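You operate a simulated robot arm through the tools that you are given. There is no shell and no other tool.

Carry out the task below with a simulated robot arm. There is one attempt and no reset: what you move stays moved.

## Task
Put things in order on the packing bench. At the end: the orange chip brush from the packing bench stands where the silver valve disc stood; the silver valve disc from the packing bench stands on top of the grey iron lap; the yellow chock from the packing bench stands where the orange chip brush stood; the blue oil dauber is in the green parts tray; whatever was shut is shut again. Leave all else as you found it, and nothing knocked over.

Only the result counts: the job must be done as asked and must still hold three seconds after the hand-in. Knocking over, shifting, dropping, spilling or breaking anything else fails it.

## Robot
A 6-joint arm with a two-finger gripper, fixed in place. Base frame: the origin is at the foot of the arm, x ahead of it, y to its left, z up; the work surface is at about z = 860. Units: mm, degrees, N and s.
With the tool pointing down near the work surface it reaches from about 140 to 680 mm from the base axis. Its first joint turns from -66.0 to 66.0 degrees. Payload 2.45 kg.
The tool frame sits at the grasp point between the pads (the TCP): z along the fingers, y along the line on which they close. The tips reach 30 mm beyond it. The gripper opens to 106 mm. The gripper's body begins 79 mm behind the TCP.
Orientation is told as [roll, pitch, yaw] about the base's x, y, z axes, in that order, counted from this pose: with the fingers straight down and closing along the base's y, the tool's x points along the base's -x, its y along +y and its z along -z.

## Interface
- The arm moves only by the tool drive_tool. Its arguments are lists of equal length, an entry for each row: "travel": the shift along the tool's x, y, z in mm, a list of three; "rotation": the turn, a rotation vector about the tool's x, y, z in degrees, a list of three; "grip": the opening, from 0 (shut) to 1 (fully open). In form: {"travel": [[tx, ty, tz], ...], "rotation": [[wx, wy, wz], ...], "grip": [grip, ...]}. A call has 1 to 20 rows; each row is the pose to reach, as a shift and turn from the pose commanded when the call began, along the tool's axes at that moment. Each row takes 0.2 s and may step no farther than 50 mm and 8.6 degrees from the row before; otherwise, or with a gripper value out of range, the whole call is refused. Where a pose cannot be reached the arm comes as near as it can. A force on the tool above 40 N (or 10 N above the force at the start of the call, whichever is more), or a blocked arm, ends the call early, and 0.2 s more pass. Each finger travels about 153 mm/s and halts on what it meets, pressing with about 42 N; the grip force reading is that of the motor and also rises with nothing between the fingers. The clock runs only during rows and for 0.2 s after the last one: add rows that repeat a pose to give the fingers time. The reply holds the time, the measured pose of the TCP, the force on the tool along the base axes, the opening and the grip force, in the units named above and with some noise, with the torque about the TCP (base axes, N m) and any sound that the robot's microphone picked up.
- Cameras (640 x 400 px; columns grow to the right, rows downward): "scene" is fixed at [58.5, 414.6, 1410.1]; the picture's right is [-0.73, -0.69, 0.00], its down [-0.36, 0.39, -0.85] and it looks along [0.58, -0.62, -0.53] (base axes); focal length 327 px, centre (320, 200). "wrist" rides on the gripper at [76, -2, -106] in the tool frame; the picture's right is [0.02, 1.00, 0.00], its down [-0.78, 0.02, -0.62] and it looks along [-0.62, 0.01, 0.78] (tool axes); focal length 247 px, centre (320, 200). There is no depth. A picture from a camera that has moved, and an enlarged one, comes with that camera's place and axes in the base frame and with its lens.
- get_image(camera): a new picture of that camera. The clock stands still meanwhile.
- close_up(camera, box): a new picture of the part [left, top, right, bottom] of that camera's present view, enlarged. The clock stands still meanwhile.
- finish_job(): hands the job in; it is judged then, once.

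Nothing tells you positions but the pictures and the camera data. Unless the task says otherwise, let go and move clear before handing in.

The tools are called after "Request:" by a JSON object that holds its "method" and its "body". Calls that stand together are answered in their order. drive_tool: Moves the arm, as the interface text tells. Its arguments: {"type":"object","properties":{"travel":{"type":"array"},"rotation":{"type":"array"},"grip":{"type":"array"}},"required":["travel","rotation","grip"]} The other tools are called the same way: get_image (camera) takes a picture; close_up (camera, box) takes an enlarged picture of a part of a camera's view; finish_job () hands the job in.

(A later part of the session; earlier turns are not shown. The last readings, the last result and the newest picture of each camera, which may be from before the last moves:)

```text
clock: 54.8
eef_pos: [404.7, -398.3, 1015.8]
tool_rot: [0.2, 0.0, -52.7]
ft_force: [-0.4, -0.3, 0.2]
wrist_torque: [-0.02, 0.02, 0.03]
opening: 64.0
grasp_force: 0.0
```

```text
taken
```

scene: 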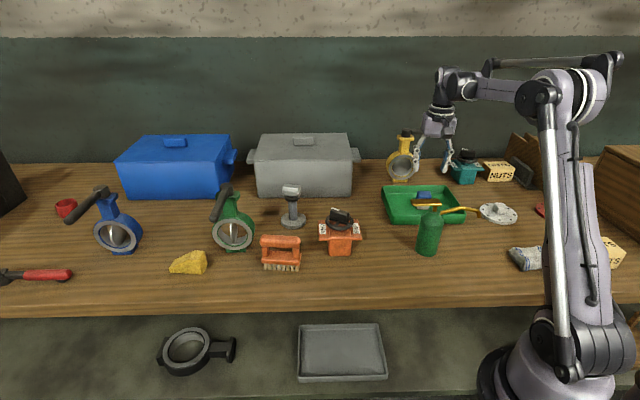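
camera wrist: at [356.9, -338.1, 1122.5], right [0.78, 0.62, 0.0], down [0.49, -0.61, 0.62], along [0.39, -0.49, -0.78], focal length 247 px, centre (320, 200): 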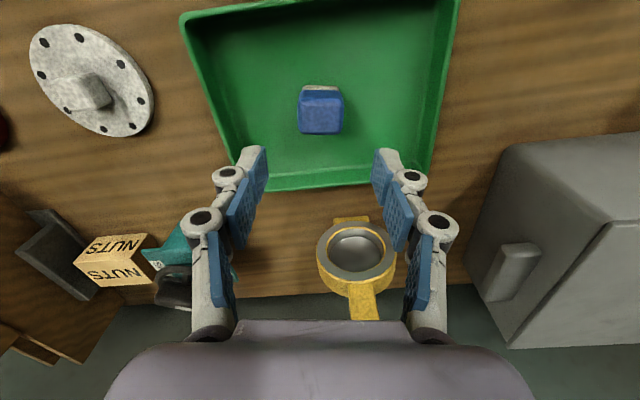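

The dauber stands in the tray. Next is the chock: I zoom in on it and on its target place by the oil can.

Request:
{"method": "close_up", "body": {"camera": "scene", "box": [155, 235, 225, 285]}}

Request:
{"method": "close_up", "body": {"camera": "scene", "box": [400, 180, 530, 280]}}

Request:
{"method": "close_up", "body": {"camera": "scene", "box": [60, 170, 260, 290]}}

```text
8.00 times, centred on (190, 260) of scene
camera zoom: at [58.5, 414.7, 1410.1], right [-0.73, -0.69, 0.0], down [-0.36, 0.39, -0.85], along [0.58, -0.62, -0.53], focal length 2618 px, centre (1360, -280)
```

zoom: 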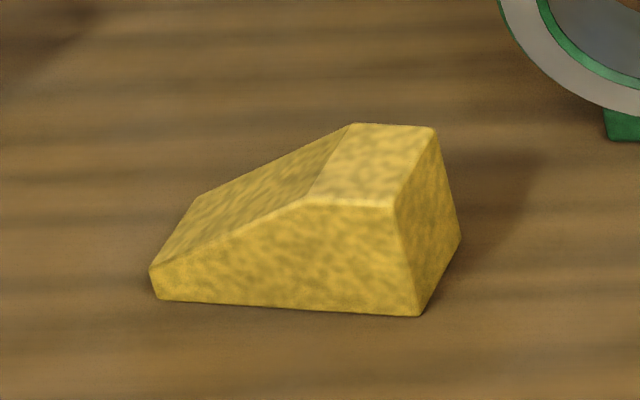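

```text
4.00 times, centred on (465, 230) of scene
camera zoom: at [58.5, 414.7, 1410.1], right [-0.73, -0.69, 0.0], down [-0.36, 0.39, -0.85], along [0.58, -0.62, -0.53], focal length 1309 px, centre (-260, 80)
```

zoom: 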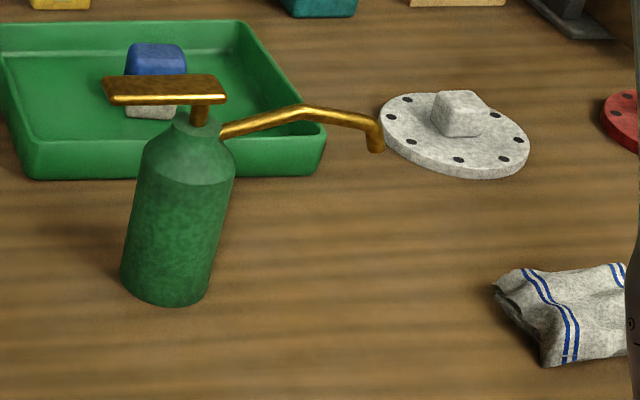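

```text
3.20 times, centred on (160, 230) of scene
camera zoom: at [58.5, 414.7, 1410.1], right [-0.73, -0.69, 0.0], down [-0.36, 0.39, -0.85], along [0.58, -0.62, -0.53], focal length 1047 px, centre (832, 104)
```

zoom: 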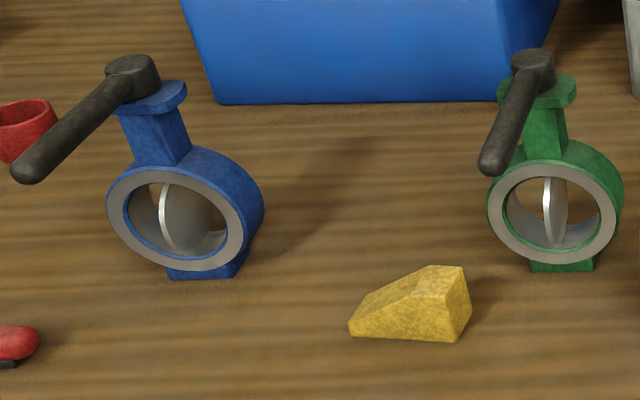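

The chock lies at about (677, 212), thick end toward the robot at about (646, 188), top near z = 901, with the green valve's lever (z about 1037) passing just in front of it. I will grip its thick end with the tool turned half round so the camera points away from the lever. First I carry the arm high over to the left side while turning.

Request:
{"method": "drive_tool", "body": {"travel": [[0, 0, -32], [0, 0, -64], [35, 28, -64], [70, 56, -64], [105, 85, -64], [140, 113, -64], [175, 141, -64], [209, 169, -64], [244, 197, -64], [279, 226, -64], [314, 254, -64], [349, 282, -64], [384, 310, -64], [419, 338, -64], [419, 338, -64]], "rotation": [[0, 0, 0], [0, 0, 0], [0, 0, 7.4], [0, 0, 14.8], [0, 0, 22.3], [0, 0, 29.7], [0, 0, 37.2], [0, 0, 44.6], [0, 0, 52], [0, 0, 59.5], [0, 0, 66.9], [0, 0, 74.4], [0, 0, 81.8], [0, 0, 89.3], [0, 0, 89.3]], "grip": [0.6, 0.6, 0.6, 0.6, 0.6, 0.6, 0.6, 0.6, 0.6, 0.6, 0.6, 0.6, 0.6, 0.6, 0.6]}}

Request:
{"method": "get_image", "body": {"camera": "wrist"}}

Request:
{"method": "get_image", "body": {"camera": "scene"}}

```text
clock: 58.0
eef_pos: [419.3, 141.1, 1082.1]
tool_rot: [-0.1, 0.1, -142.1]
ft_force: [1.1, -0.1, -0.8]
wrist_torque: [0.03, 0.0, 0.03]
opening: 63.9
grasp_force: 0.1
```

```text
taken
camera wrist: at [479.6, 189.8, 1187.7], right [0.63, -0.78, 0.0], down [-0.61, -0.5, 0.62], along [-0.48, -0.39, -0.78], focal length 247 px, centre (320, 200)
```

wrist: 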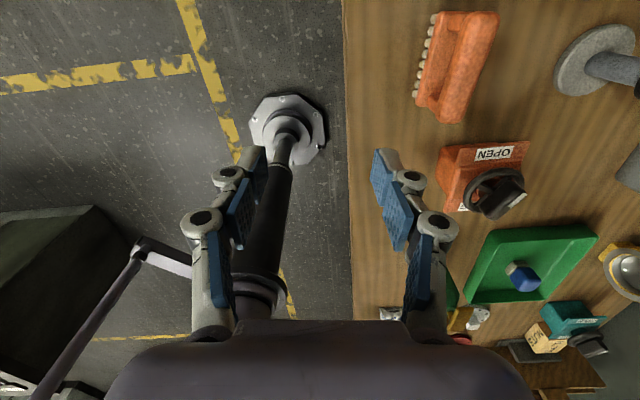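

```text
taken
```

scene: 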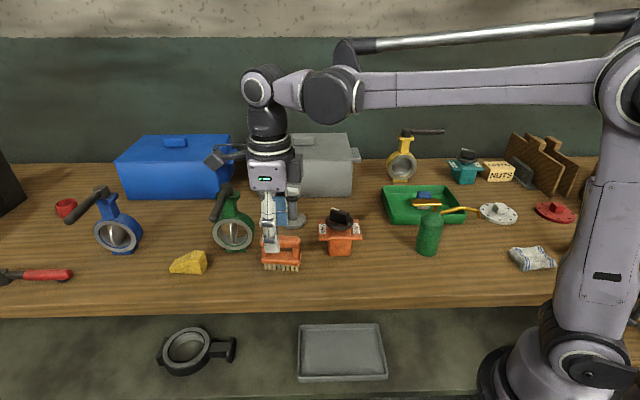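

The half-turned pose is reachable. I go round the left side of the lever tip to a spot near the chock and look.

Request:
{"method": "drive_tool", "body": {"travel": [[35, -28, 7], [69, -55, 15], [103.7, -82.8, 22], [129, -60, 34], [154, -38, 47], [180, -16, 60], [205, 6.4, 72], [205, 6.4, 72]], "rotation": [[0, 0, 0], [0, 0, 0], [0, 0, 0], [0, 0, 0], [0, 0, 0], [0, 0, 0], [0, 0, 0], [0, 0, 0]], "grip": [0.6, 0.6, 0.6, 0.6, 0.6, 0.6, 0.6, 0.6]}}

Request:
{"method": "get_image", "body": {"camera": "wrist"}}

Request:
{"method": "get_image", "body": {"camera": "scene"}}

```text
clock: 59.8
eef_pos: [586.6, 262.2, 1009.5]
tool_rot: [0.0, 0.1, -142.0]
ft_force: [0.2, 0.8, 0.4]
wrist_torque: [0.01, -0.04, 0.02]
opening: 63.7
grasp_force: 0.1
```

```text
taken
camera wrist: at [645.3, 309.8, 1115.7], right [0.63, -0.77, 0.0], down [-0.61, -0.5, 0.62], along [-0.48, -0.39, -0.78], focal length 247 px, centre (320, 200)
```

wrist: 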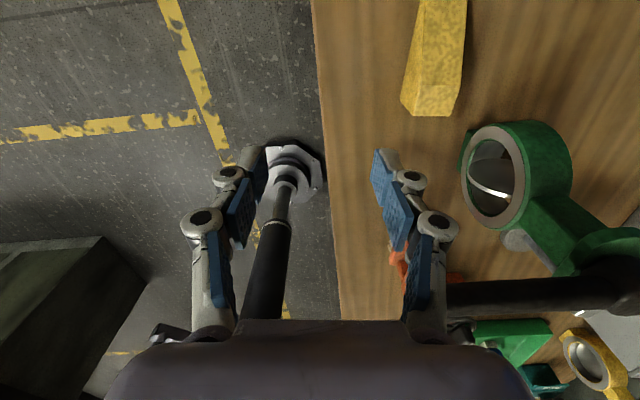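

```text
taken
```

scene: 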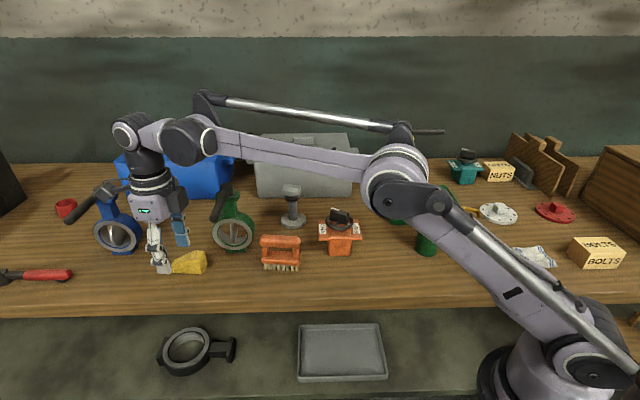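

I see the chock and the valve lever now. I zoom on the chock.

Request:
{"method": "close_up", "body": {"camera": "wrist", "box": [370, 0, 510, 130]}}

Request:
{"method": "close_up", "body": {"camera": "scene", "box": [100, 160, 260, 290]}}

```text
3.08 times, centred on (440, 65) of wrist
camera zoom: at [645.3, 309.8, 1115.7], right [0.63, -0.77, 0.0], down [-0.61, -0.5, 0.62], along [-0.48, -0.39, -0.78], focal length 760 px, centre (-49, 615)
```

zoom: 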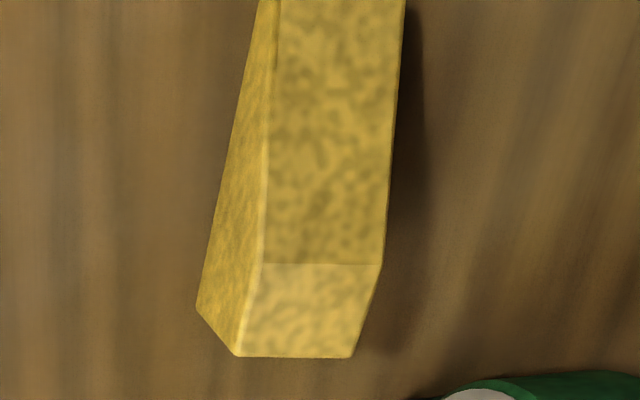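

```text
3.08 times, centred on (180, 225) of scene
camera zoom: at [58.5, 414.6, 1410.1], right [-0.73, -0.69, 0.0], down [-0.36, 0.39, -0.85], along [0.58, -0.62, -0.53], focal length 1007 px, centre (751, 123)
```

zoom: 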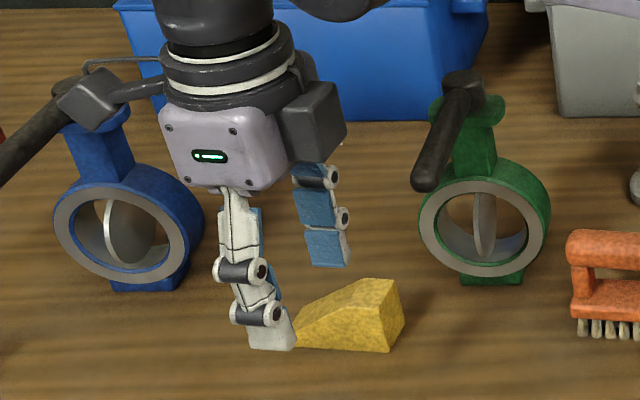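

The chock's thick face and width line up with the tool. I lower to just above chock height beside it, then move sideways over its thick end, staying clear of the lever.

Request:
{"method": "drive_tool", "body": {"travel": [[0, 0, 30], [0, 0, 63], [0, 25, 63], [0, 50, 63], [0, 75, 63], [0, 96, 63], [0, 96, 63]], "rotation": [[0, 0, 0], [0, 0, 0], [0, 0, 0], [0, 0, 0], [0, 0, 0], [0, 0, 0], [0, 0, 0]], "grip": [0.6, 0.6, 0.6, 0.6, 0.6, 0.6, 0.6]}}

Request:
{"method": "get_image", "body": {"camera": "wrist"}}

Request:
{"method": "close_up", "body": {"camera": "scene", "box": [100, 140, 280, 290]}}

```text
clock: 61.4
eef_pos: [645.6, 185.5, 945.6]
tool_rot: [0.1, 0.2, -141.9]
ft_force: [-0.4, 0.2, -0.7]
wrist_torque: [-0.01, -0.01, 0.0]
opening: 63.5
grasp_force: 0.0
```

```text
taken
camera wrist: at [704.6, 234.2, 1053.0], right [0.63, -0.77, 0.0], down [-0.61, -0.5, 0.62], along [-0.48, -0.39, -0.78], focal length 247 px, centre (320, 200)
```

wrist: 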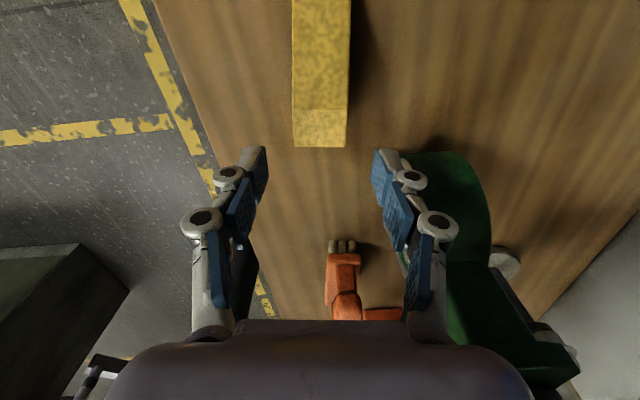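

```text
2.67 times, centred on (190, 215) of scene
camera zoom: at [58.5, 414.6, 1410.1], right [-0.73, -0.69, 0.0], down [-0.36, 0.39, -0.85], along [0.58, -0.62, -0.53], focal length 872 px, centre (667, 160)
```

zoom: 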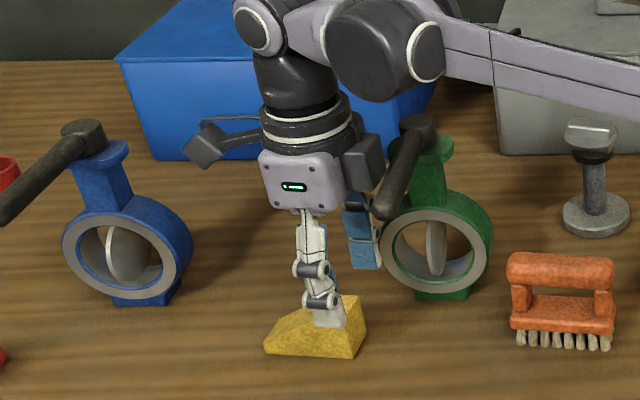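

I am over the chock's thick end with no contact, but the dark box on the gripper is near the lever tip. I zoom to judge that gap.

Request:
{"method": "close_up", "body": {"camera": "scene", "box": [165, 170, 235, 230]}}

Request:
{"method": "close_up", "body": {"camera": "wrist", "box": [260, 60, 400, 180]}}

```text
6.67 times, centred on (200, 200) of scene
camera zoom: at [58.5, 414.6, 1410.1], right [-0.73, -0.69, 0.0], down [-0.36, 0.39, -0.85], along [0.58, -0.62, -0.53], focal length 2181 px, centre (1120, 200)
```

zoom: 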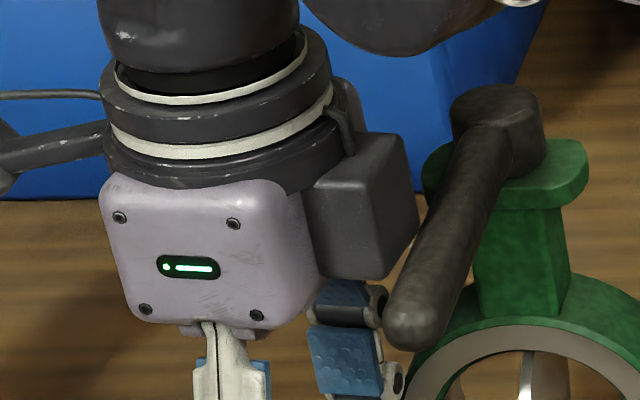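

```text
3.33 times, centred on (330, 120) of wrist
camera zoom: at [704.6, 234.2, 1053.0], right [0.63, -0.77, 0.0], down [-0.61, -0.5, 0.62], along [-0.48, -0.39, -0.78], focal length 823 px, centre (287, 467)
```

zoom: 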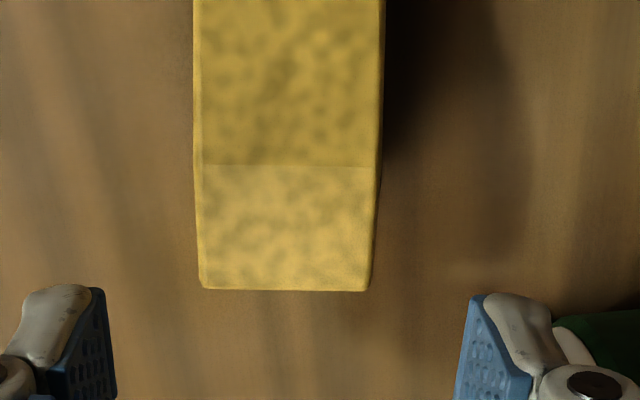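

The box is only about 1 mm from the lever, so I back straight outward (away from the lever) by a few mm to see how much reach I have here.

Request:
{"method": "drive_tool", "body": {"travel": [[2, 0, 0], [4, 0, 0], [4, 0, 0]], "rotation": [[0, 0, 0], [0, 0, 0], [0, 0, 0]], "grip": [0.6, 0.6, 0.6]}}

Request:
{"method": "close_up", "body": {"camera": "scene", "box": [175, 180, 225, 225]}}

```text
clock: 62.2
eef_pos: [648.0, 189.5, 947.1]
tool_rot: [0.0, 0.1, -142.0]
ft_force: [-0.1, 0.0, 0.3]
wrist_torque: [0.0, -0.03, -0.04]
opening: 63.6
grasp_force: 0.1
```

```text
8.89 times, centred on (200, 202) of scene
camera zoom: at [58.5, 414.7, 1410.1], right [-0.73, -0.69, 0.0], down [-0.36, 0.39, -0.85], along [0.58, -0.62, -0.53], focal length 2908 px, centre (1387, 178)
```

zoom: 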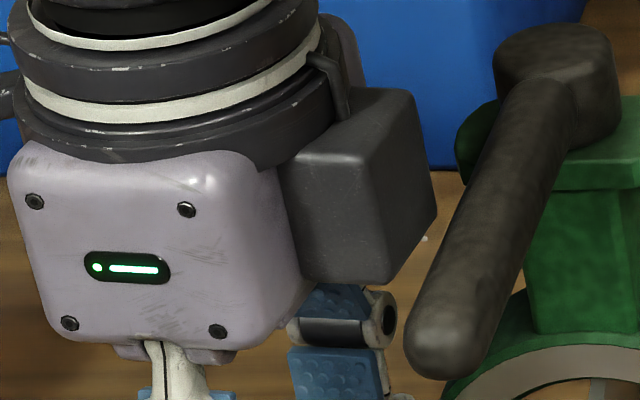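

No reach limit yet, and the gap has opened to about 5 mm. I try further outward.

Request:
{"method": "drive_tool", "body": {"travel": [[3, 0, 0], [6, 0, 0], [6, 0, 0]], "rotation": [[0, 0, 0], [0, 0, 0], [0, 0, 0]], "grip": [0.6, 0.6, 0.6]}}

Request:
{"method": "close_up", "body": {"camera": "scene", "box": [175, 180, 225, 225]}}

```text
clock: 63.0
eef_pos: [652.4, 194.2, 945.9]
tool_rot: [0.0, 0.1, -142.0]
ft_force: [-0.5, 0.3, 1.1]
wrist_torque: [0.02, 0.02, -0.01]
opening: 63.6
grasp_force: 0.1
```

```text
8.89 times, centred on (200, 202) of scene
camera zoom: at [58.5, 414.7, 1410.1], right [-0.73, -0.69, 0.0], down [-0.36, 0.39, -0.85], along [0.58, -0.62, -0.53], focal length 2908 px, centre (1387, 178)
```

zoom: 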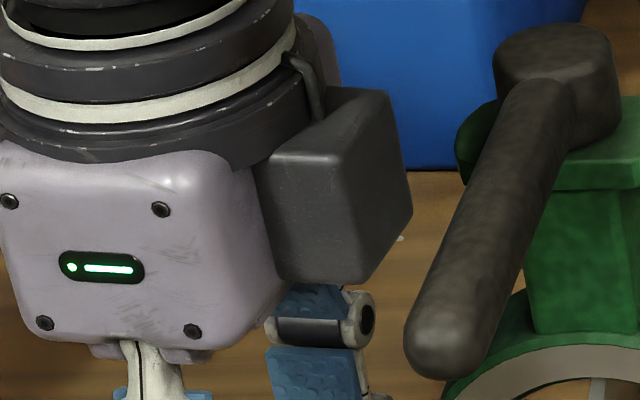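

The gap is now about 10 mm and the arm still reaches. I go 4 mm further, which centres the fingers on the flat top, and check the alignment over the chock.

Request:
{"method": "drive_tool", "body": {"travel": [[2, 0, 0], [4, 0, 0], [4, 0, 0]], "rotation": [[0, 0, 0], [0, 0, 0], [0, 0, 0]], "grip": [0.6, 0.6, 0.6]}}

Request:
{"method": "get_image", "body": {"camera": "wrist"}}

Request:
{"method": "close_up", "body": {"camera": "wrist", "box": [250, 60, 390, 180]}}

Request:
{"method": "close_up", "body": {"camera": "scene", "box": [150, 180, 240, 280]}}

```text
clock: 63.8
eef_pos: [655.8, 194.7, 946.1]
tool_rot: [0.1, 0.1, -142.0]
ft_force: [-0.2, -1.1, -0.3]
wrist_torque: [-0.03, -0.03, 0.03]
opening: 63.5
grasp_force: 0.0
```

```text
taken
camera wrist: at [715.1, 243.1, 1052.9], right [0.63, -0.77, 0.0], down [-0.61, -0.5, 0.62], along [-0.48, -0.39, -0.78], focal length 247 px, centre (320, 200)
```

wrist: 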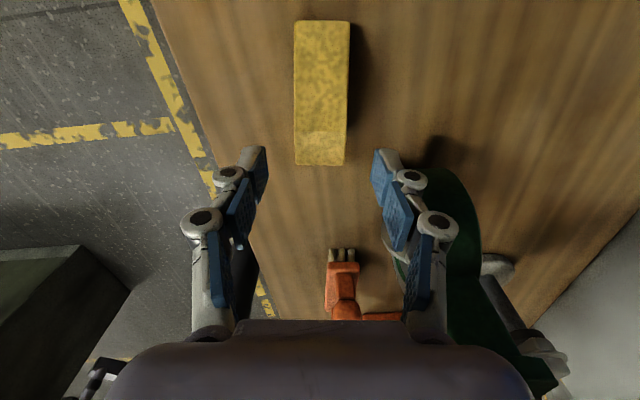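

```text
3.33 times, centred on (320, 120) of wrist
camera zoom: at [715.1, 243.1, 1052.9], right [0.63, -0.77, 0.0], down [-0.61, -0.5, 0.62], along [-0.48, -0.39, -0.78], focal length 823 px, centre (320, 467)
```

zoom: 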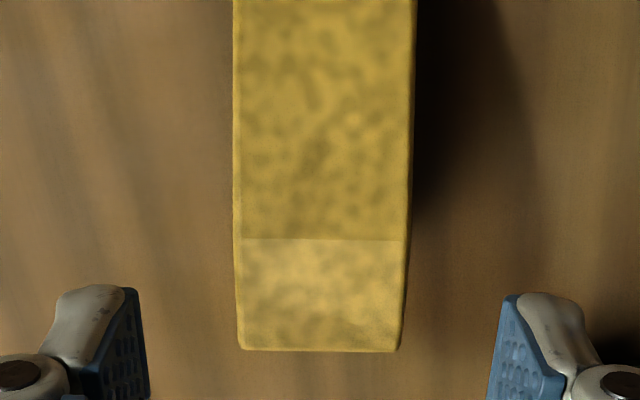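

```text
4.00 times, centred on (195, 230) of scene
camera zoom: at [58.5, 414.7, 1410.1], right [-0.73, -0.69, 0.0], down [-0.36, 0.39, -0.85], along [0.58, -0.62, -0.53], focal length 1309 px, centre (820, 80)
```

zoom: 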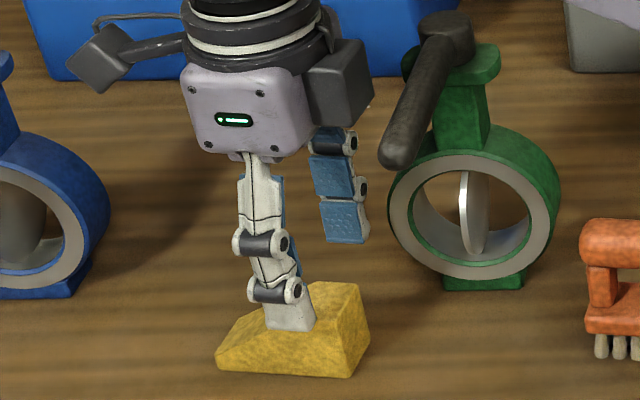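

The chock is centred between the fingers, which sit about 13 mm in from its thick face, and the lever gap is about 13 mm. I descend.

Request:
{"method": "drive_tool", "body": {"travel": [[0, 0, 10], [0, 0, 20], [0, 0, 30], [0, 0, 40], [0, 0, 47], [0, 0, 47]], "rotation": [[0, 0, 0], [0, 0, 0], [0, 0, 0], [0, 0, 0], [0, 0, 0], [0, 0, 0]], "grip": [0.6, 0.6, 0.6, 0.6, 0.6, 0.6]}}

Request:
{"method": "close_up", "body": {"camera": "scene", "box": [150, 180, 240, 280]}}

Request:
{"method": "close_up", "body": {"camera": "wrist", "box": [230, 60, 410, 220]}}

```text
clock: 65.2
eef_pos: [656.6, 195.2, 898.8]
tool_rot: [0.1, 0.2, -142.0]
ft_force: [0.5, -0.4, 0.8]
wrist_torque: [0.03, -0.02, 0.0]
opening: 63.7
grasp_force: 0.1
```

```text
4.00 times, centred on (195, 230) of scene
camera zoom: at [58.5, 414.6, 1410.1], right [-0.73, -0.69, 0.0], down [-0.36, 0.39, -0.85], along [0.58, -0.62, -0.53], focal length 1309 px, centre (820, 80)
```

zoom: 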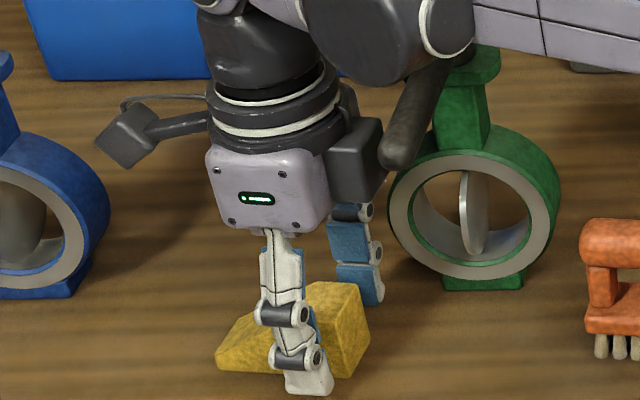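

```text
2.50 times, centred on (320, 140) of wrist
camera zoom: at [714.7, 242.9, 1005.2], right [0.63, -0.77, 0.0], down [-0.61, -0.5, 0.62], along [-0.48, -0.39, -0.78], focal length 617 px, centre (320, 350)
```

zoom: 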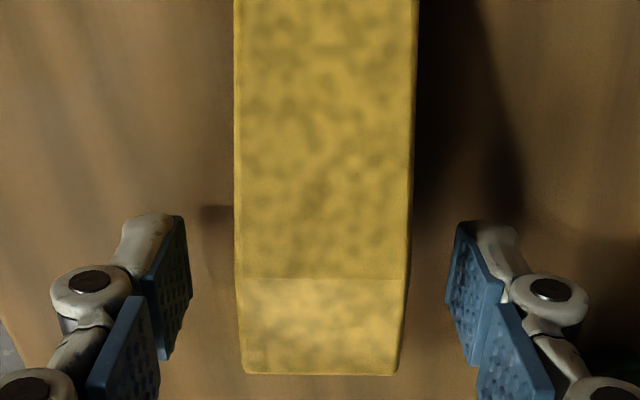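

The fingers are around the chock. The arm's wrist passes just over the lever, so I check that gap before closing.

Request:
{"method": "close_up", "body": {"camera": "scene", "box": [180, 160, 250, 215]}}

Request:
{"method": "get_image", "body": {"camera": "scene"}}

```text
7.27 times, centred on (215, 188) of scene
camera zoom: at [58.5, 414.6, 1410.1], right [-0.73, -0.69, 0.0], down [-0.36, 0.39, -0.85], along [0.58, -0.62, -0.53], focal length 2380 px, centre (1084, 291)
```

zoom: 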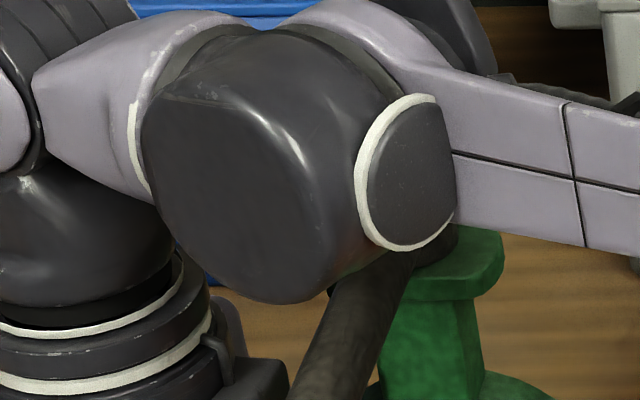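

```text
taken
```

scene: 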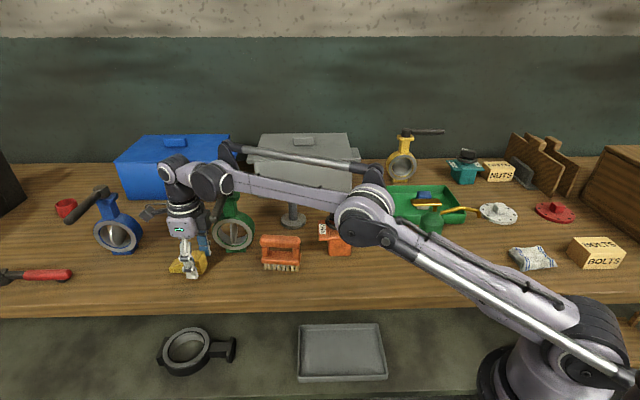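

The wrist housing is about 30 mm above the lever and the lever has not moved. I close on the chock.

Request:
{"method": "drive_tool", "body": {"travel": [[0, 0, 0], [0, 0, 0], [0, 0, 0], [0, 0, 0], [0, 0, 0], [0, 0, 0]], "rotation": [[0, 0, 0], [0, 0, 0], [0, 0, 0], [0, 0, 0], [0, 0, 0], [0, 0, 0]], "grip": [0.5, 0.42, 0.34, 0.26, 0.15, 0.15]}}

Request:
{"method": "close_up", "body": {"camera": "wrist", "box": [230, 20, 410, 220]}}

```text
clock: 66.6
eef_pos: [655.5, 194.7, 899.4]
tool_rot: [-0.1, 0.1, -141.9]
ft_force: [-0.1, -0.5, 0.1]
wrist_torque: [0.0, 0.02, 0.02]
opening: 32.5
grasp_force: 41.5
```

```text
2.00 times, centred on (320, 120) of wrist
camera zoom: at [714.7, 242.8, 1005.5], right [0.63, -0.77, 0.0], down [-0.61, -0.5, 0.62], along [-0.48, -0.39, -0.78], focal length 494 px, centre (320, 360)
```

zoom: 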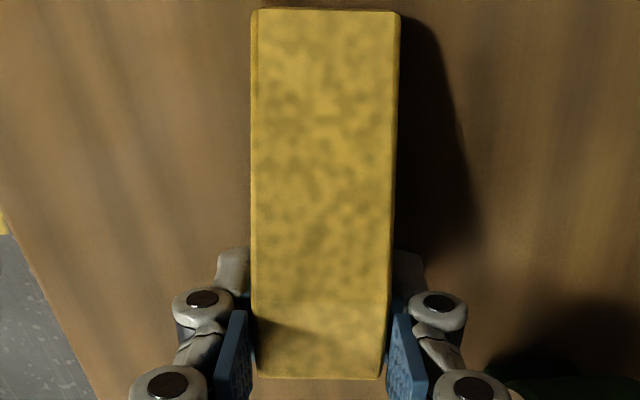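

The chock is held at 32.5 mm. I lift it straight up past the lever, then move left away from the lever, and up.

Request:
{"method": "drive_tool", "body": {"travel": [[0, 0, -5], [0, 0, -15], [0, 0, -25], [0, 0, -35], [0, 0, -48], [0, 0, -48], [0, -25, -48], [0, -50, -48], [0, -75, -48], [0, -96, -48], [0, -96, -48]], "rotation": [[0, 0, 0], [0, 0, 0], [0, 0, 0], [0, 0, 0], [0, 0, 0], [0, 0, 0], [0, 0, 0], [0, 0, 0], [0, 0, 0], [0, 0, 0], [0, 0, 0]], "grip": [0.15, 0.15, 0.15, 0.15, 0.15, 0.15, 0.15, 0.15, 0.15, 0.15, 0.15]}}

Request:
{"method": "get_image", "body": {"camera": "scene"}}

Request:
{"method": "get_image", "body": {"camera": "wrist"}}

```text
clock: 69.0
eef_pos: [597.0, 269.6, 945.7]
tool_rot: [0.0, 0.1, -142.1]
ft_force: [0.9, 0.3, -0.7]
wrist_torque: [-0.01, 0.02, 0.0]
opening: 32.7
grasp_force: 42.3
```

```text
taken
```

scene: 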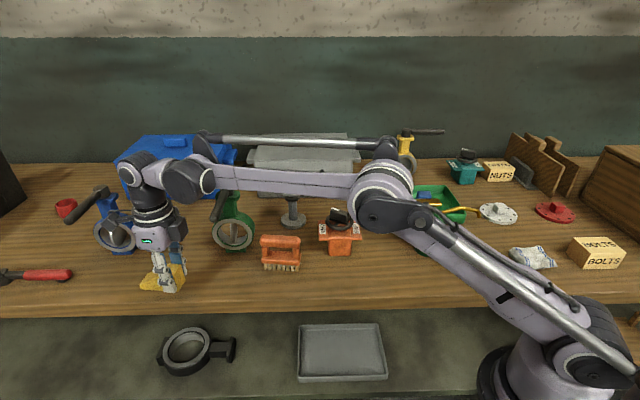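

```text
taken
camera wrist: at [656.2, 318.6, 1052.9], right [0.63, -0.77, 0.0], down [-0.61, -0.5, 0.62], along [-0.48, -0.39, -0.78], focal length 247 px, centre (320, 200)
```

wrist: 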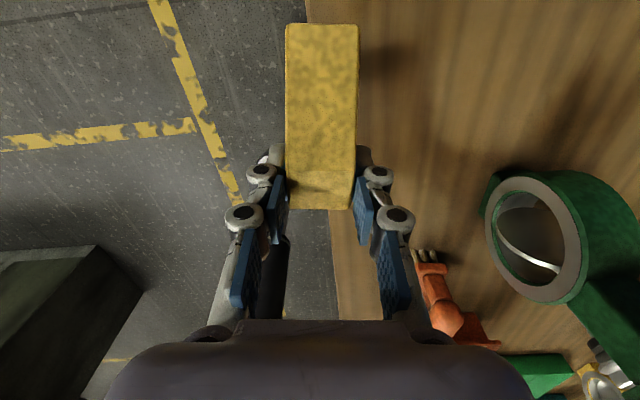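

The chock is clear of the lever. I carry it up and inward to a free spot on the bench near (310, -105), where I will set it down and regrip it from the robot side.

Request:
{"method": "drive_tool", "body": {"travel": [[-23, -18, -21], [-46, -36, -42], [-70, -54, -63], [-93, -72, -84], [-116, -90, -104], [-152, -71, -105], [-188, -51, -106], [-225, -32, -107], [-261, -12, -108], [-297, 7, -109], [-333, 27, -110], [-369, 46, -111], [-405, 66, -112], [-442, 85, -113], [-478, 104.5, -114], [-478, 104.5, -114]], "rotation": [[0, 0, 0], [0, 0, 0], [0, 0, 0], [0, 0, 0], [0, 0, 0], [0, 0, 3.6], [0, 0, 7.2], [0, 0, 10.8], [0, 0, 14.4], [0, 0, 18], [0, 0, 21.6], [0, 0, 25.2], [0, 0, 28.8], [0, 0, 32.4], [0, 0, 36], [0, 0, 36]], "grip": [0.15, 0.15, 0.15, 0.15, 0.15, 0.15, 0.15, 0.15, 0.15, 0.15, 0.15, 0.15, 0.15, 0.15, 0.15, 0.15]}}

Request:
{"method": "get_image", "body": {"camera": "scene"}}

Request:
{"method": "get_image", "body": {"camera": "wrist"}}

```text
clock: 72.4
eef_pos: [283.3, -107.2, 1058.4]
tool_rot: [-0.1, 0.1, -178.0]
ft_force: [-0.2, 0.3, -0.7]
wrist_torque: [0.02, 0.01, 0.0]
opening: 32.7
grasp_force: 42.1
out of reach, approached as far as the arm can: row 6, 7, 8, 9
```

```text
taken
```

scene: 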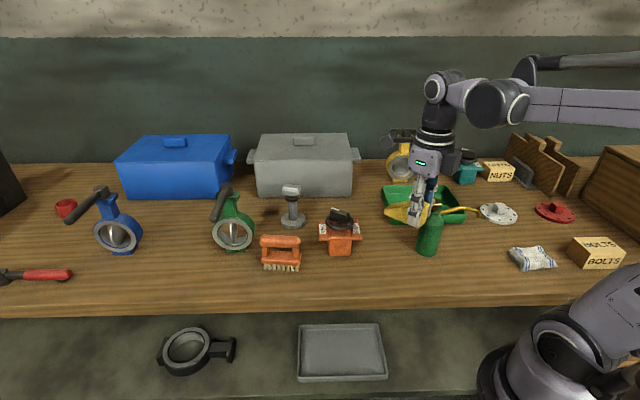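

```text
taken
camera wrist: at [359.9, -102.3, 1165.8], right [0.06, -1.0, 0.0], down [-0.78, -0.04, 0.62], along [-0.62, -0.03, -0.78], focal length 247 px, centre (320, 200)
```

wrist: 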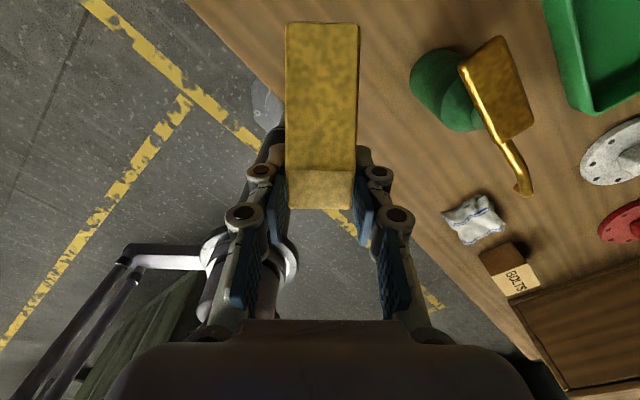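

The chock is above the free area beside the bench's near edge. I shift a little further onto the bench and lower it.

Request:
{"method": "drive_tool", "body": {"travel": [[8, 8, 20], [16.5, 15.6, 50], [16.5, 15.6, 85], [16.5, 15.6, 115], [16.5, 15.6, 138], [16.5, 15.6, 150], [16.5, 15.6, 154], [16.5, 15.6, 154]], "rotation": [[0, 0, 0], [0, 0, 0], [0, 0, 0], [0, 0, 0], [0, 0, 0], [0, 0, 0], [0, 0, 0], [0, 0, 0]], "grip": [0.15, 0.15, 0.15, 0.15, 0.15, 0.15, 0.15, 0.15]}}

Request:
{"method": "get_image", "body": {"camera": "scene"}}

Request:
{"method": "get_image", "body": {"camera": "wrist"}}

```text
clock: 74.2
eef_pos: [301.6, -120.9, 906.5]
tool_rot: [-0.2, 0.0, -178.0]
ft_force: [-0.1, 1.3, -1.2]
wrist_torque: [-0.01, 0.03, 0.03]
opening: 32.8
grasp_force: 41.5
```

```text
taken
```

scene: 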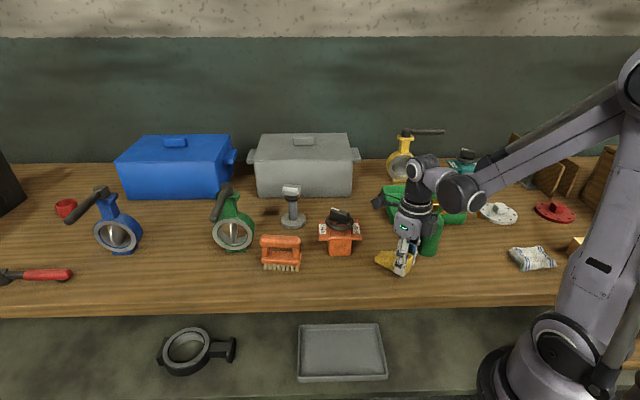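

```text
taken
camera wrist: at [377.9, -117.4, 1012.5], right [0.06, -1.0, 0.0], down [-0.78, -0.04, 0.62], along [-0.62, -0.03, -0.78], focal length 247 px, centre (320, 200)
```

wrist: 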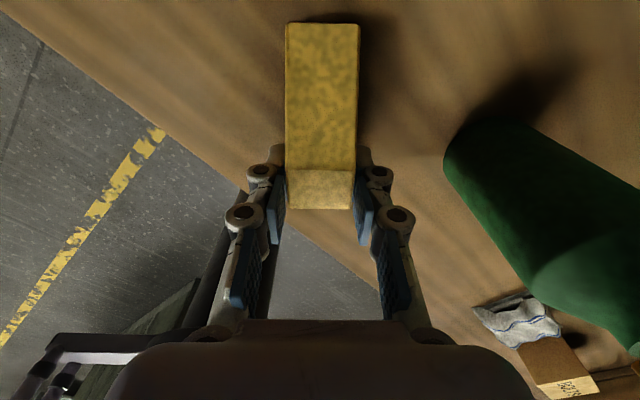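

Well placed, about 70 mm from the edge. I lower in small steps to touch down.

Request:
{"method": "drive_tool", "body": {"travel": [[0, 0, 1.5], [0, 0, 3], [0, 0, 4.5]], "rotation": [[0, 0, 0], [0, 0, 0], [0, 0, 0]], "grip": [0.15, 0.15, 0.15]}}

Request:
{"method": "drive_tool", "body": {"travel": [[0, 0, 0.8], [0, 0, 1.6]], "rotation": [[0, 0, 0], [0, 0, 0]], "grip": [0.15, 0.15]}}

```text
clock: 75.0
eef_pos: [299.9, -122.1, 902.0]
tool_rot: [-0.1, 0.1, -178.0]
ft_force: [0.2, -1.1, -2.0]
wrist_torque: [0.01, 0.01, -0.02]
opening: 32.8
grasp_force: 41.7
```

```text
clock: 75.6
eef_pos: [300.7, -121.4, 899.8]
tool_rot: [-0.1, 0.2, -178.1]
ft_force: [0.3, -0.2, -1.3]
wrist_torque: [-0.02, 0.04, -0.01]
opening: 32.8
grasp_force: 41.9
```

No contact yet; 1 mm steps more.

Request:
{"method": "drive_tool", "body": {"travel": [[0, 0, 0.7], [0, 0, 1.4]], "rotation": [[0, 0, 0], [0, 0, 0]], "grip": [0.15, 0.15]}}

```text
clock: 76.2
eef_pos: [299.6, -121.4, 899.0]
tool_rot: [-0.2, 0.1, -178.0]
ft_force: [-3.4, 1.4, 20.1]
wrist_torque: [-0.01, -0.63, 0.07]
opening: 32.9
grasp_force: 41.8
```

It is down. I ease up slightly, open, and rise clear.

Request:
{"method": "drive_tool", "body": {"travel": [[0, 0, -0.8], [0, 0, -0.8], [0, 0, -0.8], [0, 0, -0.8], [0, 0, -0.8]], "rotation": [[0, 0, 0], [0, 0, 0], [0, 0, 0], [0, 0, 0], [0, 0, 0]], "grip": [0.3, 0.4, 0.5, 0.58, 0.58]}}

Request:
{"method": "drive_tool", "body": {"travel": [[0, 0, -10], [0, 0, -45], [0, 0, -90], [0, 0, -130], [0, 0, -150]], "rotation": [[0, 0, 0], [0, 0, 0], [0, 0, 0], [0, 0, 0], [0, 0, 0]], "grip": [0.58, 0.58, 0.58, 0.58, 0.58]}}

Request:
{"method": "get_image", "body": {"camera": "wrist"}}

Request:
{"method": "close_up", "body": {"camera": "scene", "box": [360, 190, 520, 300]}}

```text
clock: 77.4
eef_pos: [301.5, -121.8, 899.7]
tool_rot: [0.0, 0.1, -178.0]
ft_force: [-0.3, -0.6, -0.2]
wrist_torque: [0.0, -0.03, -0.03]
opening: 61.5
grasp_force: 0.1
```

```text
clock: 78.6
eef_pos: [300.6, -122.0, 1048.8]
tool_rot: [0.0, 0.2, -178.0]
ft_force: [0.1, 0.4, -0.9]
wrist_torque: [0.0, 0.0, 0.0]
opening: 61.6
grasp_force: 0.0
```

```text
taken
camera wrist: at [377.0, -117.0, 1155.9], right [0.06, -1.0, 0.0], down [-0.78, -0.04, 0.62], along [-0.62, -0.03, -0.78], focal length 247 px, centre (320, 200)
```

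wrist: 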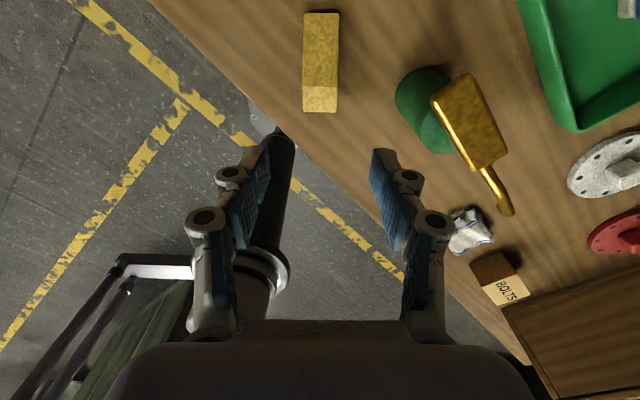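

```text
3.64 times, centred on (440, 245) of scene
camera zoom: at [58.5, 414.7, 1410.1], right [-0.73, -0.69, 0.0], down [-0.36, 0.39, -0.85], along [0.58, -0.62, -0.53], focal length 1190 px, centre (-116, 36)
```

zoom: 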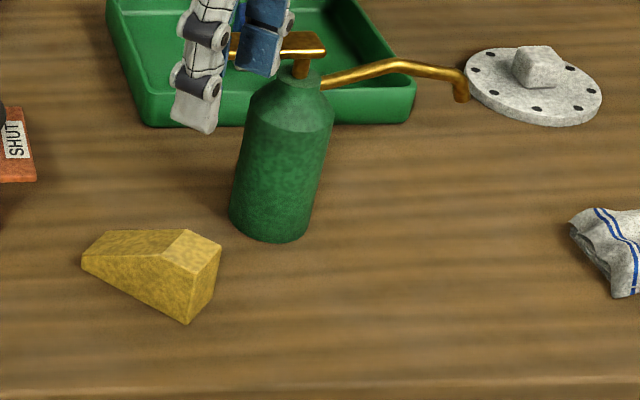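

The chock rests on the bench with its thin end pointing away from the robot. Now I turn the tool half round at height so I can regrip it from the robot side, tilted, which will let me slide it in under the spout.

Request:
{"method": "drive_tool", "body": {"travel": [[0, 0, 0], [0, 0, 0], [0, 0, 0], [0, 0, 0], [0, 0, 0], [0, 0, 0], [0, 0, 0], [0, 0, 0], [0, 0, 0], [0, 0, 0], [0, 0, 0], [0, 0, 0], [0, 0, 0], [0, 0, 0], [0, 0, 0], [0, 0, 0], [0, 0, 0], [0, 0, 0], [0, 0, 0], [0, 0, 0]], "rotation": [[0, 0, -8.5], [0, 0, -17], [0, 0, -25.5], [0, 0, -34], [0, 0, -42.5], [0, 0, -51], [0, 0, -59.5], [0, 0, -68], [0, 0, -76.5], [0, 0, -85], [0, 0, -93.5], [0, 0, -102], [0, 0, -110.5], [0, 0, -119], [0, 0, -127.5], [0, 0, -136], [0, 0, -144.5], [0, 0, -153], [0, 0, -161.5], [0, 0, -170]], "grip": [0.58, 0.58, 0.58, 0.58, 0.58, 0.58, 0.58, 0.58, 0.58, 0.58, 0.58, 0.58, 0.58, 0.58, 0.58, 0.58, 0.58, 0.58, 0.58, 0.58]}}

Request:
{"method": "drive_tool", "body": {"travel": [[0, 0, 0], [0, 0, 0], [0, 0, 0]], "rotation": [[0, 0, -5], [0, 0, -10], [0, 0, -10]], "grip": [0.58, 0.58, 0.58]}}

Request:
{"method": "get_image", "body": {"camera": "wrist"}}

Request:
{"method": "get_image", "body": {"camera": "scene"}}

```text
clock: 82.8
eef_pos: [301.4, -122.1, 1047.4]
tool_rot: [0.1, -0.2, -7.9]
ft_force: [-0.5, -0.6, 0.0]
wrist_torque: [0.02, 0.0, 0.02]
opening: 61.6
grasp_force: 0.1
```

```text
clock: 83.6
eef_pos: [301.2, -121.5, 1048.6]
tool_rot: [0.0, 0.0, 2.1]
ft_force: [0.2, 0.4, 0.1]
wrist_torque: [0.02, 0.03, 0.05]
opening: 61.3
grasp_force: 0.1
```

```text
taken
camera wrist: at [224.5, -125.8, 1155.4], right [-0.06, 1.0, 0.0], down [0.78, 0.04, 0.62], along [0.62, 0.04, -0.78], focal length 247 px, centre (320, 200)
```

wrist: 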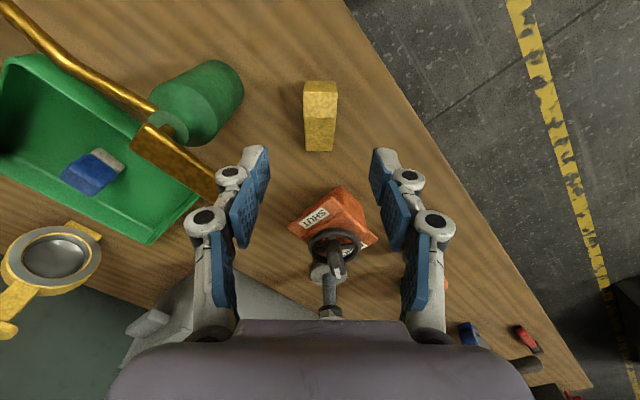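

```text
taken
```

scene: 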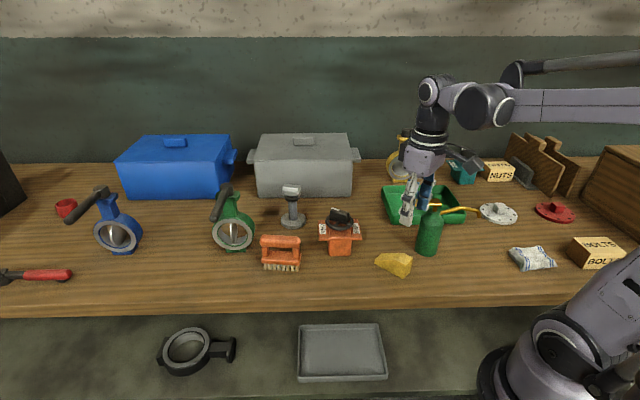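

The chock is aligned with the tool. I zoom to measure it before tilting.

Request:
{"method": "close_up", "body": {"camera": "wrist", "box": [270, 70, 370, 165]}}

```text
4.21 times, centred on (320, 118) of wrist
camera zoom: at [224.5, -125.8, 1155.4], right [-0.06, 1.0, 0.0], down [0.78, 0.04, 0.62], along [0.62, 0.04, -0.78], focal length 1040 px, centre (320, 547)
```

zoom: 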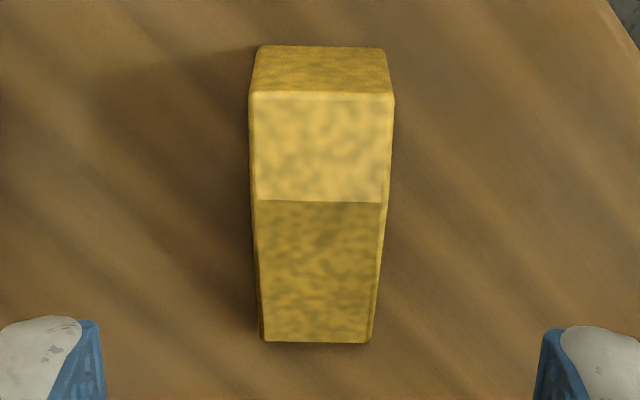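

The fingers are centred and about 11 mm in from the thick face. I tilt the tool 24° (fingers pointing outward) at height.

Request:
{"method": "drive_tool", "body": {"travel": [[0, 0, 0], [0, 0, 0], [0, 0, 0], [0, 0, 0]], "rotation": [[0, -8, 0], [0, -16, 0], [0, -24, 0], [0, -24, 0]], "grip": [0.58, 0.58, 0.58, 0.58]}}

Request:
{"method": "get_image", "body": {"camera": "wrist"}}

Request:
{"method": "get_image", "body": {"camera": "scene"}}

```text
clock: 84.6
eef_pos: [301.0, -121.4, 1050.4]
tool_rot: [0.1, -24.3, 2.0]
ft_force: [0.2, -0.4, 0.1]
wrist_torque: [-0.01, -0.01, 0.02]
opening: 61.3
grasp_force: 0.1
```

```text
taken
camera wrist: at [188.0, -126.8, 1115.1], right [-0.05, 1.0, -0.01], down [0.46, 0.03, 0.89], along [0.89, 0.04, -0.46], focal length 247 px, centre (320, 200)
```

wrist: 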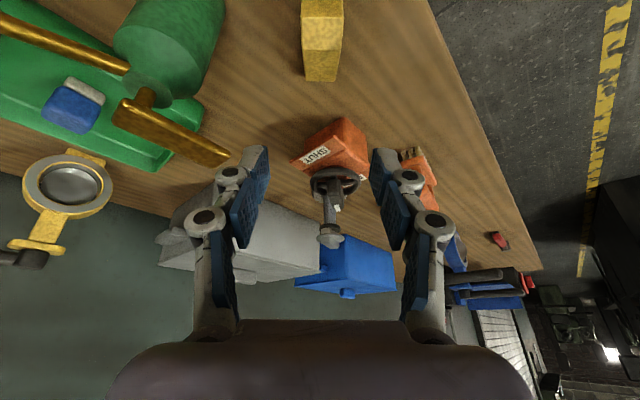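

```text
taken
```

scene: 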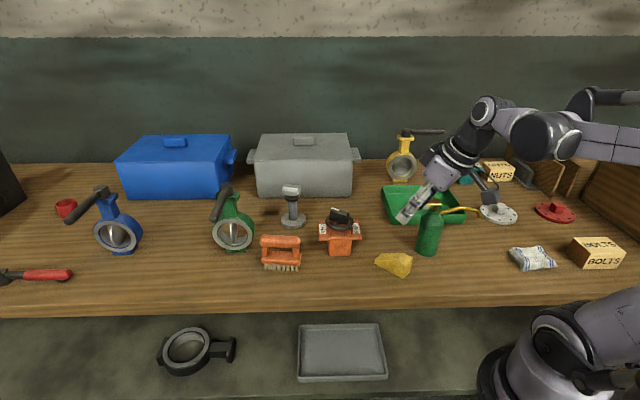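

The tilt is set. I lower straight down partway and check.

Request:
{"method": "drive_tool", "body": {"travel": [[14.2, 0, 32], [28.5, 0, 63.9], [40.7, 0, 91.4], [44.8, 0, 100.5], [44.8, 0, 100.5]], "rotation": [[0, 0, 0], [0, 0, 0], [0, 0, 0], [0, 0, 0], [0, 0, 0]], "grip": [0.58, 0.58, 0.58, 0.58, 0.58]}}

Request:
{"method": "get_image", "body": {"camera": "wrist"}}

Request:
{"method": "close_up", "body": {"camera": "scene", "box": [360, 170, 500, 290]}}

```text
clock: 85.8
eef_pos: [301.6, -121.2, 938.3]
tool_rot: [0.1, -24.1, 2.0]
ft_force: [0.6, -0.4, 0.3]
wrist_torque: [0.03, 0.0, 0.04]
opening: 61.4
grasp_force: 0.0
```

```text
taken
camera wrist: at [189.0, -126.4, 1003.8], right [-0.05, 1.0, -0.01], down [0.46, 0.03, 0.89], along [0.89, 0.04, -0.46], focal length 247 px, centre (320, 200)
```

wrist: 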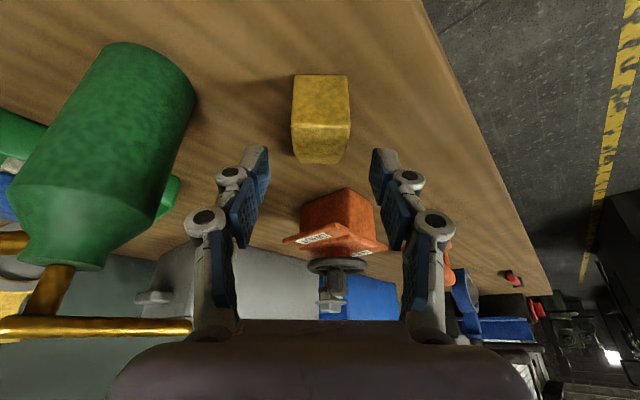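

```text
3.33 times, centred on (430, 230) of scene
camera zoom: at [58.5, 414.7, 1410.1], right [-0.73, -0.69, 0.0], down [-0.36, 0.39, -0.85], along [0.58, -0.62, -0.53], focal length 1091 px, centre (-47, 100)
```

zoom: 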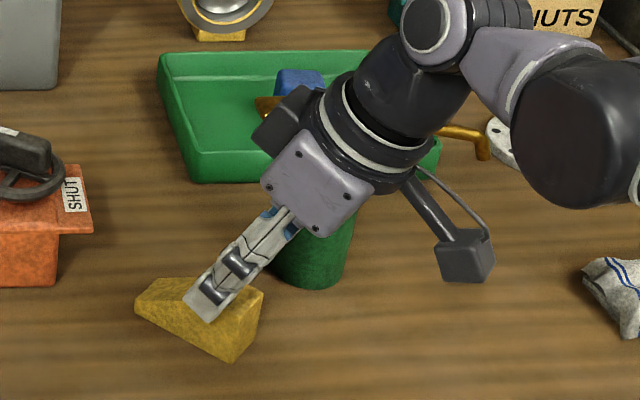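

All clear: the can and its handle are well to the side. I lower the rest and check before gripping.

Request:
{"method": "drive_tool", "body": {"travel": [[6, 0, 13.5], [11, 0, 24.7], [14.2, 0, 32], [15.9, 0, 35.6], [15.9, 0, 35.6]], "rotation": [[0, 0, 0], [0, 0, 0], [0, 0, 0], [0, 0, 0], [0, 0, 0]], "grip": [0.58, 0.58, 0.58, 0.58, 0.58]}}

Request:
{"method": "close_up", "body": {"camera": "wrist", "box": [220, 80, 420, 260]}}

Request:
{"method": "close_up", "body": {"camera": "scene", "box": [360, 190, 500, 290]}}

```text
clock: 87.0
eef_pos: [300.9, -120.9, 900.4]
tool_rot: [0.1, -24.0, 2.0]
ft_force: [0.6, 0.4, -0.2]
wrist_torque: [-0.02, 0.01, 0.03]
opening: 61.4
grasp_force: 0.1
```

```text
2.22 times, centred on (320, 170) of wrist
camera zoom: at [188.5, -126.8, 965.9], right [-0.05, 1.0, -0.01], down [0.46, 0.03, 0.89], along [0.89, 0.04, -0.46], focal length 549 px, centre (320, 267)
```

zoom: 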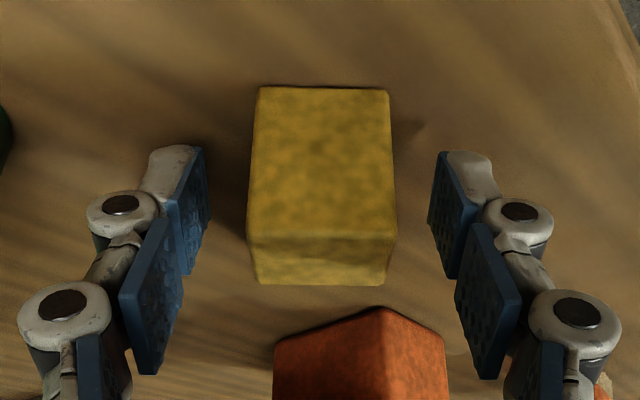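

```text
4.00 times, centred on (430, 240) of scene
camera zoom: at [58.5, 414.7, 1410.1], right [-0.73, -0.69, 0.0], down [-0.36, 0.39, -0.85], along [0.58, -0.62, -0.53], focal length 1309 px, centre (-120, 40)
```

zoom: 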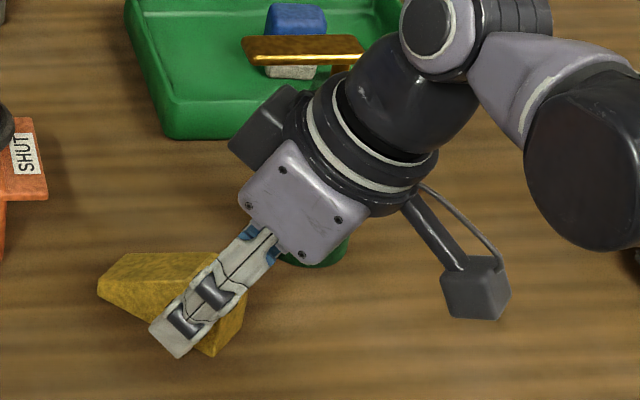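

The fingers straddle the thick end evenly. I close and lift a little.

Request:
{"method": "drive_tool", "body": {"travel": [[0, 0, 0], [0, 0, 0], [0, 0, 0], [0, 0, 0], [0, 0, 0], [0, 0, 0]], "rotation": [[0, 0, 0], [0, 0, 0], [0, 0, 0], [0, 0, 0], [0, 0, 0], [0, 0, 0]], "grip": [0.5, 0.42, 0.34, 0.26, 0.15, 0.15]}}

Request:
{"method": "drive_tool", "body": {"travel": [[-2, 0, -4.6], [-8, 0, -18.3], [-12.2, 0, -27.4], [-12.2, 0, -27.4]], "rotation": [[0, 0, 0], [0, 0, 0], [0, 0, 0], [0, 0, 0]], "grip": [0.15, 0.15, 0.15, 0.15]}}

Request:
{"method": "close_up", "body": {"camera": "scene", "box": [360, 190, 500, 290]}}

Request:
{"method": "get_image", "body": {"camera": "wrist"}}

```text
clock: 88.4
eef_pos: [301.6, -120.1, 900.3]
tool_rot: [0.1, -24.0, 2.1]
ft_force: [-0.5, 0.1, 4.3]
wrist_torque: [-0.07, -0.07, 0.01]
opening: 32.9
grasp_force: 42.0
```

```text
clock: 89.4
eef_pos: [300.4, -122.6, 930.7]
tool_rot: [0.1, -24.1, 2.0]
ft_force: [-0.8, 0.4, -1.3]
wrist_torque: [0.02, 0.03, -0.05]
opening: 32.7
grasp_force: 41.9
```

```text
4.00 times, centred on (430, 240) of scene
camera zoom: at [58.5, 414.6, 1410.1], right [-0.73, -0.69, 0.0], down [-0.36, 0.39, -0.85], along [0.58, -0.62, -0.53], focal length 1309 px, centre (-120, 40)
```

zoom: 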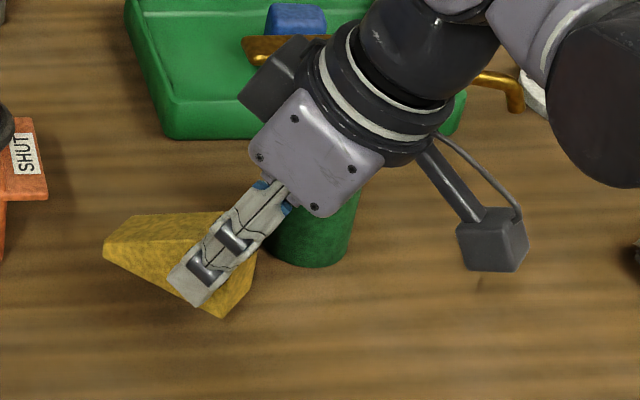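

```text
taken
camera wrist: at [187.9, -126.9, 996.4], right [-0.05, 1.0, -0.01], down [0.46, 0.03, 0.89], along [0.89, 0.04, -0.46], focal length 247 px, centre (320, 200)
```

wrist: 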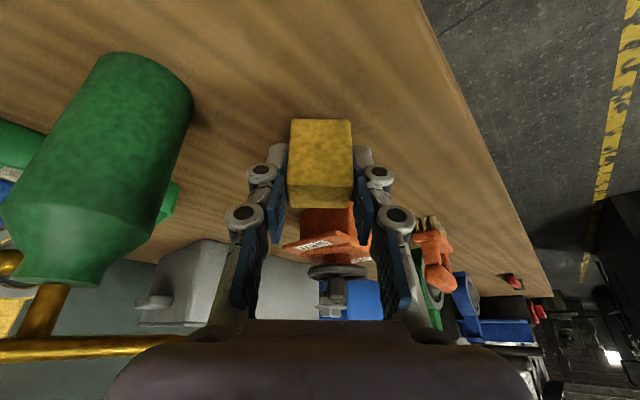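

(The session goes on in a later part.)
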